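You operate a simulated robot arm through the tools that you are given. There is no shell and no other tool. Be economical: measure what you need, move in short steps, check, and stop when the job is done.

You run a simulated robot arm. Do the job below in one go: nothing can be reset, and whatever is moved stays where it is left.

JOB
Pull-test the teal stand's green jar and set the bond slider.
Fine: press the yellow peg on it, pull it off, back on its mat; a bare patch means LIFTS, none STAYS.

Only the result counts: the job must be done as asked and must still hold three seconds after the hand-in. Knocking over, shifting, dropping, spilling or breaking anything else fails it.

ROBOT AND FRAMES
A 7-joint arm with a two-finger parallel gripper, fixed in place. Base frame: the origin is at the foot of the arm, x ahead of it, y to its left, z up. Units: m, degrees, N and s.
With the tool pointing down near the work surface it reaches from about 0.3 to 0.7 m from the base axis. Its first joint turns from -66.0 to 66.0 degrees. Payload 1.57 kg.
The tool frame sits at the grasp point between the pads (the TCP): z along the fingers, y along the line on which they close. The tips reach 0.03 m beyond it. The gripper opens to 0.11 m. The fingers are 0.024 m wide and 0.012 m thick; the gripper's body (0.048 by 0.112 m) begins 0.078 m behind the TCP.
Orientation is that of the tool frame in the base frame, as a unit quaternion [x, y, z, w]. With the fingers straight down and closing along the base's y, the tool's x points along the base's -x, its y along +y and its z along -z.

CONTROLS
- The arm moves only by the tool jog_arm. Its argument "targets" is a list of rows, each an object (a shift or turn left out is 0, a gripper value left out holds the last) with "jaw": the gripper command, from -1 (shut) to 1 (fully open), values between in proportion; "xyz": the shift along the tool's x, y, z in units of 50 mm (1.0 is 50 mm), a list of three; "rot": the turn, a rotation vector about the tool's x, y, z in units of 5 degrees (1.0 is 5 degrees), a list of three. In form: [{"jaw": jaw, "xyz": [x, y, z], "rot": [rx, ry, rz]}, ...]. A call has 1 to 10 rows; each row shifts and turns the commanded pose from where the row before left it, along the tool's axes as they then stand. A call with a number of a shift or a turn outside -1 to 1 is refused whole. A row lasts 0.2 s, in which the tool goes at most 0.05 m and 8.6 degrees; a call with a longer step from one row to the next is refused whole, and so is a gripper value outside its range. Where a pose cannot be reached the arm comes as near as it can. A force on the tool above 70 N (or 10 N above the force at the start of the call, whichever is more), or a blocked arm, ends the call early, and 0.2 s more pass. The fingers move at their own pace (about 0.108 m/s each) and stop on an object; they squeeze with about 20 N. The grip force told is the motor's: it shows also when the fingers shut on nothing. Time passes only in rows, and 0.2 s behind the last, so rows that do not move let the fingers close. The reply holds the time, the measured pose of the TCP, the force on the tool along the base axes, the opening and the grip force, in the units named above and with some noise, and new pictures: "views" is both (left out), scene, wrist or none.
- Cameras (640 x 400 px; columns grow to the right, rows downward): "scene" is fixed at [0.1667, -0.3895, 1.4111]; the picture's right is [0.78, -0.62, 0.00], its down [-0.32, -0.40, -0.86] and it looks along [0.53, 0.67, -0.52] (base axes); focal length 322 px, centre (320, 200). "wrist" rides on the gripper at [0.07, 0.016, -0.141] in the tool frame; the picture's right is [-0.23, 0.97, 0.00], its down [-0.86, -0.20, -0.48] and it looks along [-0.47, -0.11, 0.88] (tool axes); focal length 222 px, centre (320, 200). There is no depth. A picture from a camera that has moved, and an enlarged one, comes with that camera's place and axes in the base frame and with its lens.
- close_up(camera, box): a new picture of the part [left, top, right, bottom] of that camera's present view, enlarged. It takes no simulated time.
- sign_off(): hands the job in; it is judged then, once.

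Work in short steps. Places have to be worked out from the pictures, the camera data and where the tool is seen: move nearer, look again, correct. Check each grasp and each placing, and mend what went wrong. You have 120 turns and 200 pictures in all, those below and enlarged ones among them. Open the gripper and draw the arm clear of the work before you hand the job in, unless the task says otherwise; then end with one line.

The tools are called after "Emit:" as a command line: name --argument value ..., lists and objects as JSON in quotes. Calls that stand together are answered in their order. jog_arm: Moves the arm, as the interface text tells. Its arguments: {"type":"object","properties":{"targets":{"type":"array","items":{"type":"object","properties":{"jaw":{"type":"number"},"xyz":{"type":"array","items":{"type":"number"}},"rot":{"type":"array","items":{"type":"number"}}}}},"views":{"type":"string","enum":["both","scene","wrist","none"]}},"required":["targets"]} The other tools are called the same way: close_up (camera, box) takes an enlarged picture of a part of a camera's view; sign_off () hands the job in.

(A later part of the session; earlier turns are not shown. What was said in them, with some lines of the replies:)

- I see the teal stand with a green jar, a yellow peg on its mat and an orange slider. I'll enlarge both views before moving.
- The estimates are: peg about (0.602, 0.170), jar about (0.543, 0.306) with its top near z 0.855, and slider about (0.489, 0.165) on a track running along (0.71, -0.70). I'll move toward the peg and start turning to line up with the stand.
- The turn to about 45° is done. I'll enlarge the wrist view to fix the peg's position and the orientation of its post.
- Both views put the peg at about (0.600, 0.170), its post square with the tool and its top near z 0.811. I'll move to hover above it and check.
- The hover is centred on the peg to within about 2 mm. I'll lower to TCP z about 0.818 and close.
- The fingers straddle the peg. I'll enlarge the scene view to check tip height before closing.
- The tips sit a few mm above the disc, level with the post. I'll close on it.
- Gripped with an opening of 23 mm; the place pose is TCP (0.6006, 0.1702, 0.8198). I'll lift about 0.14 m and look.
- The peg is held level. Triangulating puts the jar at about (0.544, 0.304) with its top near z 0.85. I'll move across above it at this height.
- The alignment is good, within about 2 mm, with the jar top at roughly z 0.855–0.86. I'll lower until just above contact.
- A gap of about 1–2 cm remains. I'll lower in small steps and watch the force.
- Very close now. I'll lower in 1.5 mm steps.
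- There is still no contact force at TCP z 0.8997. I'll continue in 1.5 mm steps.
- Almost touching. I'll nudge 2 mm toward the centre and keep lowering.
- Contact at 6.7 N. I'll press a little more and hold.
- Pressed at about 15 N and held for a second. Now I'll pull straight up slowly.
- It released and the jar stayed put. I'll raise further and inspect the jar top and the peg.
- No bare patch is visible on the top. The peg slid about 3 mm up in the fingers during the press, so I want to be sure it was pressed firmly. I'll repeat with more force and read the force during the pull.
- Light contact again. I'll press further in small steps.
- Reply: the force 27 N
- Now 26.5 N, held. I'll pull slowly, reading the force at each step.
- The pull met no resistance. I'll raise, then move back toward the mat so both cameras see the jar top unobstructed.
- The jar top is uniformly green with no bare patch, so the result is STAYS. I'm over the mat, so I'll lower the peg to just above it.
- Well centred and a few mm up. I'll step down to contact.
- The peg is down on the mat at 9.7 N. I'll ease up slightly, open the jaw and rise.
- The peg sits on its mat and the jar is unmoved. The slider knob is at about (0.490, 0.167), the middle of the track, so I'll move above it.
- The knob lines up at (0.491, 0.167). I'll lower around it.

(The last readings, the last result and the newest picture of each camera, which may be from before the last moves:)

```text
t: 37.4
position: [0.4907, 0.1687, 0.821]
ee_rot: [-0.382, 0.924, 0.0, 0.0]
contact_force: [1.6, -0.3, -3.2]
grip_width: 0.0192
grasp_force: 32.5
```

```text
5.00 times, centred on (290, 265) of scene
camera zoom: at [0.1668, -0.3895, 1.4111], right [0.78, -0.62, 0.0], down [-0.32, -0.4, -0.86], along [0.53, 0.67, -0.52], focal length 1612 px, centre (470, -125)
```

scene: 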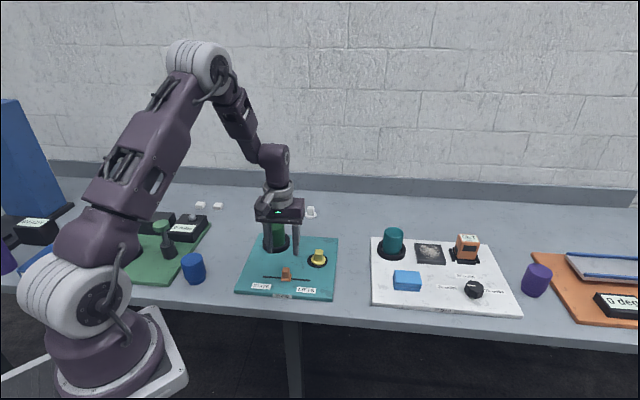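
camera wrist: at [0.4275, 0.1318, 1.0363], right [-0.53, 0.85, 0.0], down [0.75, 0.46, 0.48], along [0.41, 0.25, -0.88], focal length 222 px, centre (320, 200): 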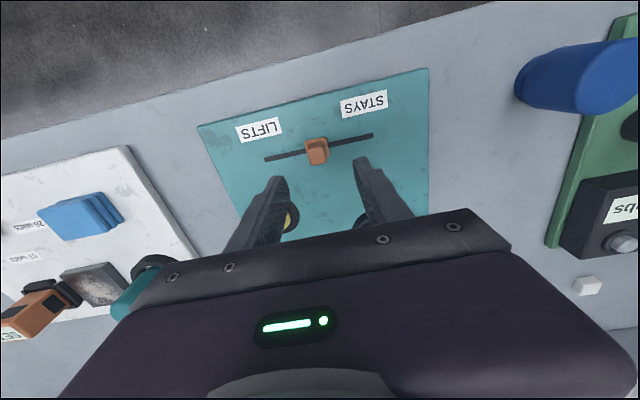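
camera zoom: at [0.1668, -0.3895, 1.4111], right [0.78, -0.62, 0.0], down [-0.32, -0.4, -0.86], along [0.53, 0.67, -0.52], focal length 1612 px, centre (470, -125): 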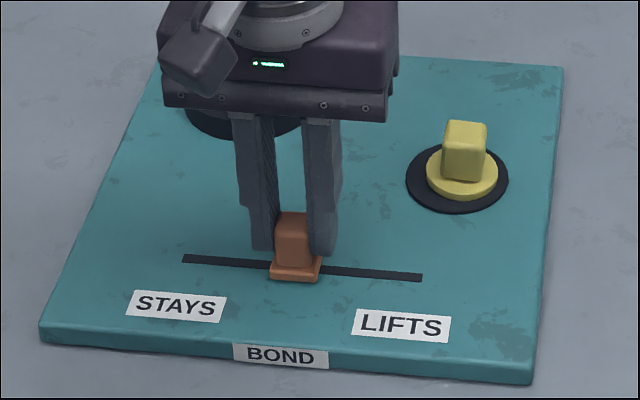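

The knob is gripped. I'll slide along tool +y toward STAYS.

Emit:
jog_arm --targets '[{"xyz": [0, 0.15, 0]}, {"xyz": [0, 0.2, 0]}, {"xyz": [0, 0.2, 0]}, {"xyz": [0, 0.2, 0]}, {"xyz": [0, 0.15, 0]}, {}]' --views "none"

Emit:
close_up --camera "scene" --box '[240, 225, 340, 305]'

```text
t: 38.8
position: [0.4585, 0.2, 0.8236]
ee_rot: [-0.383, 0.924, -0.001, -0.001]
contact_force: [0.1, 0.1, -22.8]
grip_width: 0.0192
grasp_force: 33.0
```

```text
5.00 times, centred on (290, 265) of scene
camera zoom: at [0.167, -0.3893, 1.4111], right [0.78, -0.62, 0.0], down [-0.32, -0.4, -0.86], along [0.53, 0.67, -0.52], focal length 1612 px, centre (470, -125)
```

zoom: 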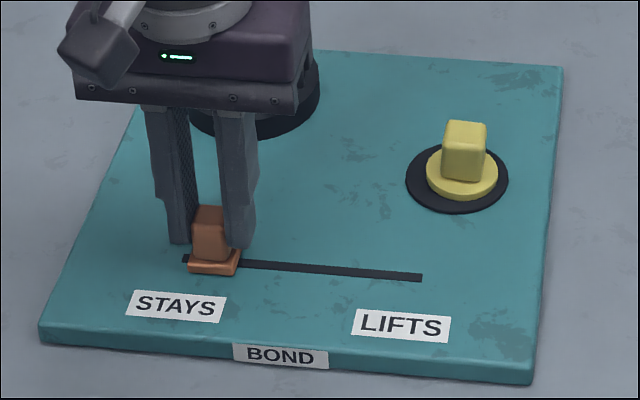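

It has moved about 45 mm, but there is a 23 N upward pull on the knob. I'll ease it down, then continue the last few mm.

Emit:
jog_arm --targets '[{"xyz": [0, 0, 0.04]}, {}]' --views "none"

Emit:
jog_arm --targets '[{"xyz": [0, 0.08, 0]}, {"xyz": [0, 0.06, 0]}, {}]' --views "none"

Emit:
close_up --camera "scene" --box '[240, 225, 340, 305]'

```text
t: 39.4
position: [0.458, 0.1992, 0.8214]
ee_rot: [-0.382, 0.924, -0.001, 0.001]
contact_force: [-6.3, -6.6, 24.3]
grip_width: 0.0192
grasp_force: 33.0
```

```text
t: 40.2
position: [0.454, 0.2057, 0.8215]
ee_rot: [-0.382, 0.924, 0.0, 0.001]
contact_force: [-4.4, -2.3, 25.6]
grip_width: 0.019
grasp_force: 33.2
```

```text
5.00 times, centred on (290, 265) of scene
camera zoom: at [0.1662, -0.3897, 1.4111], right [0.78, -0.62, 0.0], down [-0.32, -0.4, -0.86], along [0.53, 0.67, -0.52], focal length 1612 px, centre (470, -125)
```

zoom: 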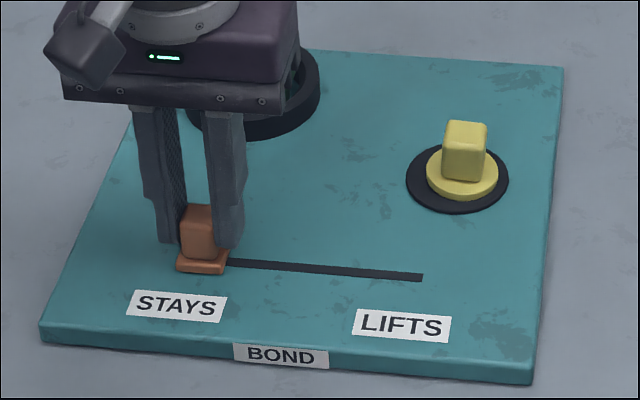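

No end stop felt yet, with the knob over the track end. I'll relax the vertical force and try a few more mm.

Emit:
jog_arm --targets '[{"xyz": [0, 0, -0.018]}, {"xyz": [0, 0.05, 0]}, {"xyz": [0, 0.05, 0]}, {}]' --views "none"

Emit:
close_up --camera "scene" --box '[240, 225, 340, 305]'

```text
t: 41.2
position: [0.45, 0.2093, 0.8197]
ee_rot: [-0.383, 0.924, 0.001, 0.001]
contact_force: [2.8, 2.5, 7.9]
grip_width: 0.0192
grasp_force: 33.4
```

```text
5.00 times, centred on (290, 265) of scene
camera zoom: at [0.1666, -0.3894, 1.4111], right [0.78, -0.62, 0.0], down [-0.32, -0.4, -0.86], along [0.53, 0.67, -0.52], focal length 1612 px, centre (470, -125)
```

zoom: 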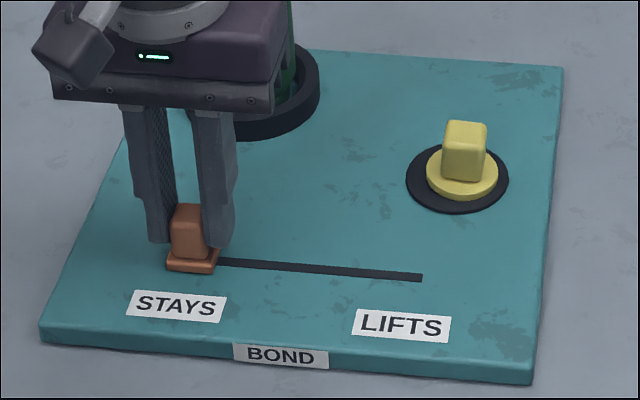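

Emit:
jog_arm --targets '[{"xyz": [0, 0.06, 0]}, {}]' --views "none"

Emit:
close_up --camera "scene" --box '[240, 225, 340, 305]'

```text
t: 41.8
position: [0.4493, 0.2111, 0.8199]
ee_rot: [-0.382, 0.924, -0.001, 0.001]
contact_force: [15.1, -2.2, -9.1]
grip_width: 0.0191
grasp_force: 33.3
```

```text
5.00 times, centred on (290, 265) of scene
camera zoom: at [0.1672, -0.3894, 1.411], right [0.78, -0.62, 0.0], down [-0.32, -0.4, -0.86], along [0.53, 0.67, -0.52], focal length 1612 px, centre (470, -125)
```

zoom: 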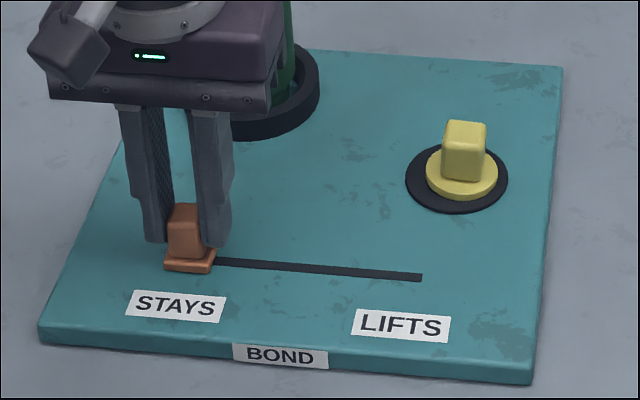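

The end stop is reached, with resistance building at 0.06 m from the middle. I'll back off about 1 mm of commanded push, release the knob and rise.

Emit:
jog_arm --targets '[{"xyz": [0, -0.03, 0]}, {"jaw": -0.1}, {}, {}, {"xyz": [0, 0, -0.3]}, {"xyz": [0, 0, -0.6]}, {"xyz": [0, 0, -0.8]}, {"xyz": [0.3, 0, -0.8]}, {"xyz": [0.3, 0, -0.5]}, {}]'

Emit:
close_up --camera "scene" --box '[230, 210, 350, 305]'

```text
t: 44.0
position: [0.4288, 0.1901, 0.9718]
ee_rot: [-0.382, 0.924, 0.0, 0.0]
contact_force: [-0.7, -0.1, -0.5]
grip_width: 0.0495
grasp_force: 0.1
camera wrist: at [0.3669, 0.1531, 1.1133], right [-0.53, 0.85, 0.0], down [0.75, 0.46, 0.48], along [0.41, 0.25, -0.88], focal length 222 px, centre (320, 200)
```

scene: 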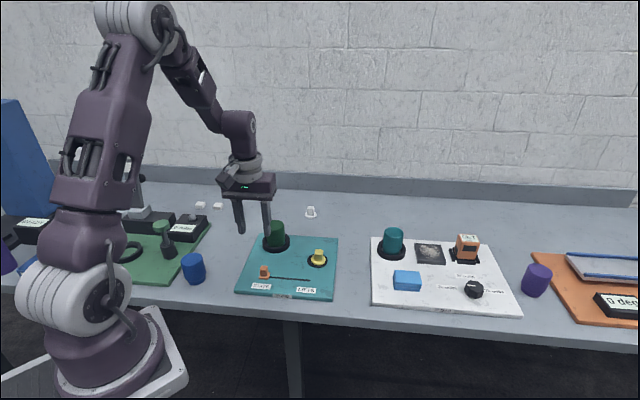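
wrist: 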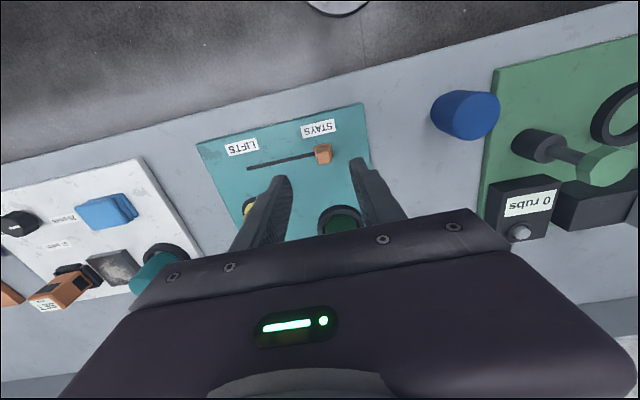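

```text
4.21 times, centred on (290, 258) of scene
camera zoom: at [0.1667, -0.3895, 1.4111], right [0.78, -0.62, 0.0], down [-0.32, -0.4, -0.86], along [0.53, 0.67, -0.52], focal length 1357 px, centre (446, -42)
```

zoom: 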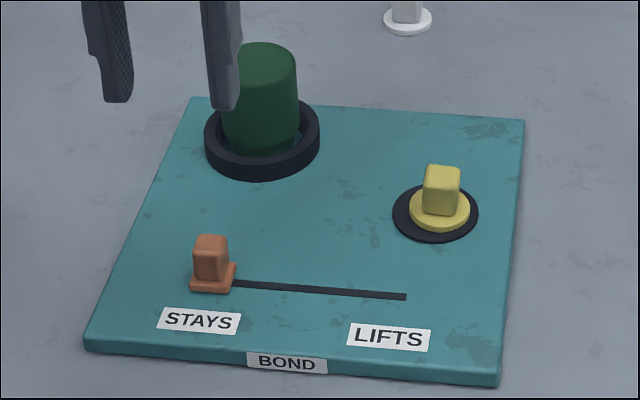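

The slider rests at STAYS, the peg is on its mat, and the jar and stand are unmoved. I'll open the jaw, draw up clear, and take a last look at the jar top.

Emit:
jog_arm --targets '[{"jaw": 1, "xyz": [0.3, 0, -0.7]}, {"xyz": [0.3, 0, -0.7]}, {"xyz": [0.3, 0, -0.5]}, {}, {}]' --views "none"

Emit:
close_up --camera "scene" --box '[240, 205, 350, 300]'

```text
t: 45.2
position: [0.3976, 0.1578, 1.0673]
ee_rot: [-0.383, 0.924, 0.001, 0.0]
contact_force: [-0.7, 0.4, 0.8]
grip_width: 0.1099
grasp_force: 0.1
```

```text
4.21 times, centred on (295, 252) of scene
camera zoom: at [0.1667, -0.3895, 1.4111], right [0.78, -0.62, 0.0], down [-0.32, -0.4, -0.86], along [0.53, 0.67, -0.52], focal length 1357 px, centre (425, -21)
```

zoom: 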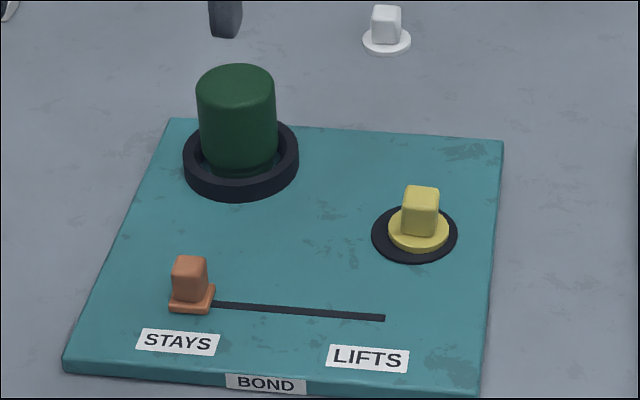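

The jar top is clean, the peg is on its mat, the slider is at STAYS and the arm is clear with the gripper open. I'm handing in.

Emit:
sign_off

```text
The job is handed in.
```

I pull-tested the green jar twice, at about 15 N and then 26 N. It left no bare patch, so the bond slider is set to STAYS and the yellow peg is back on its mat.
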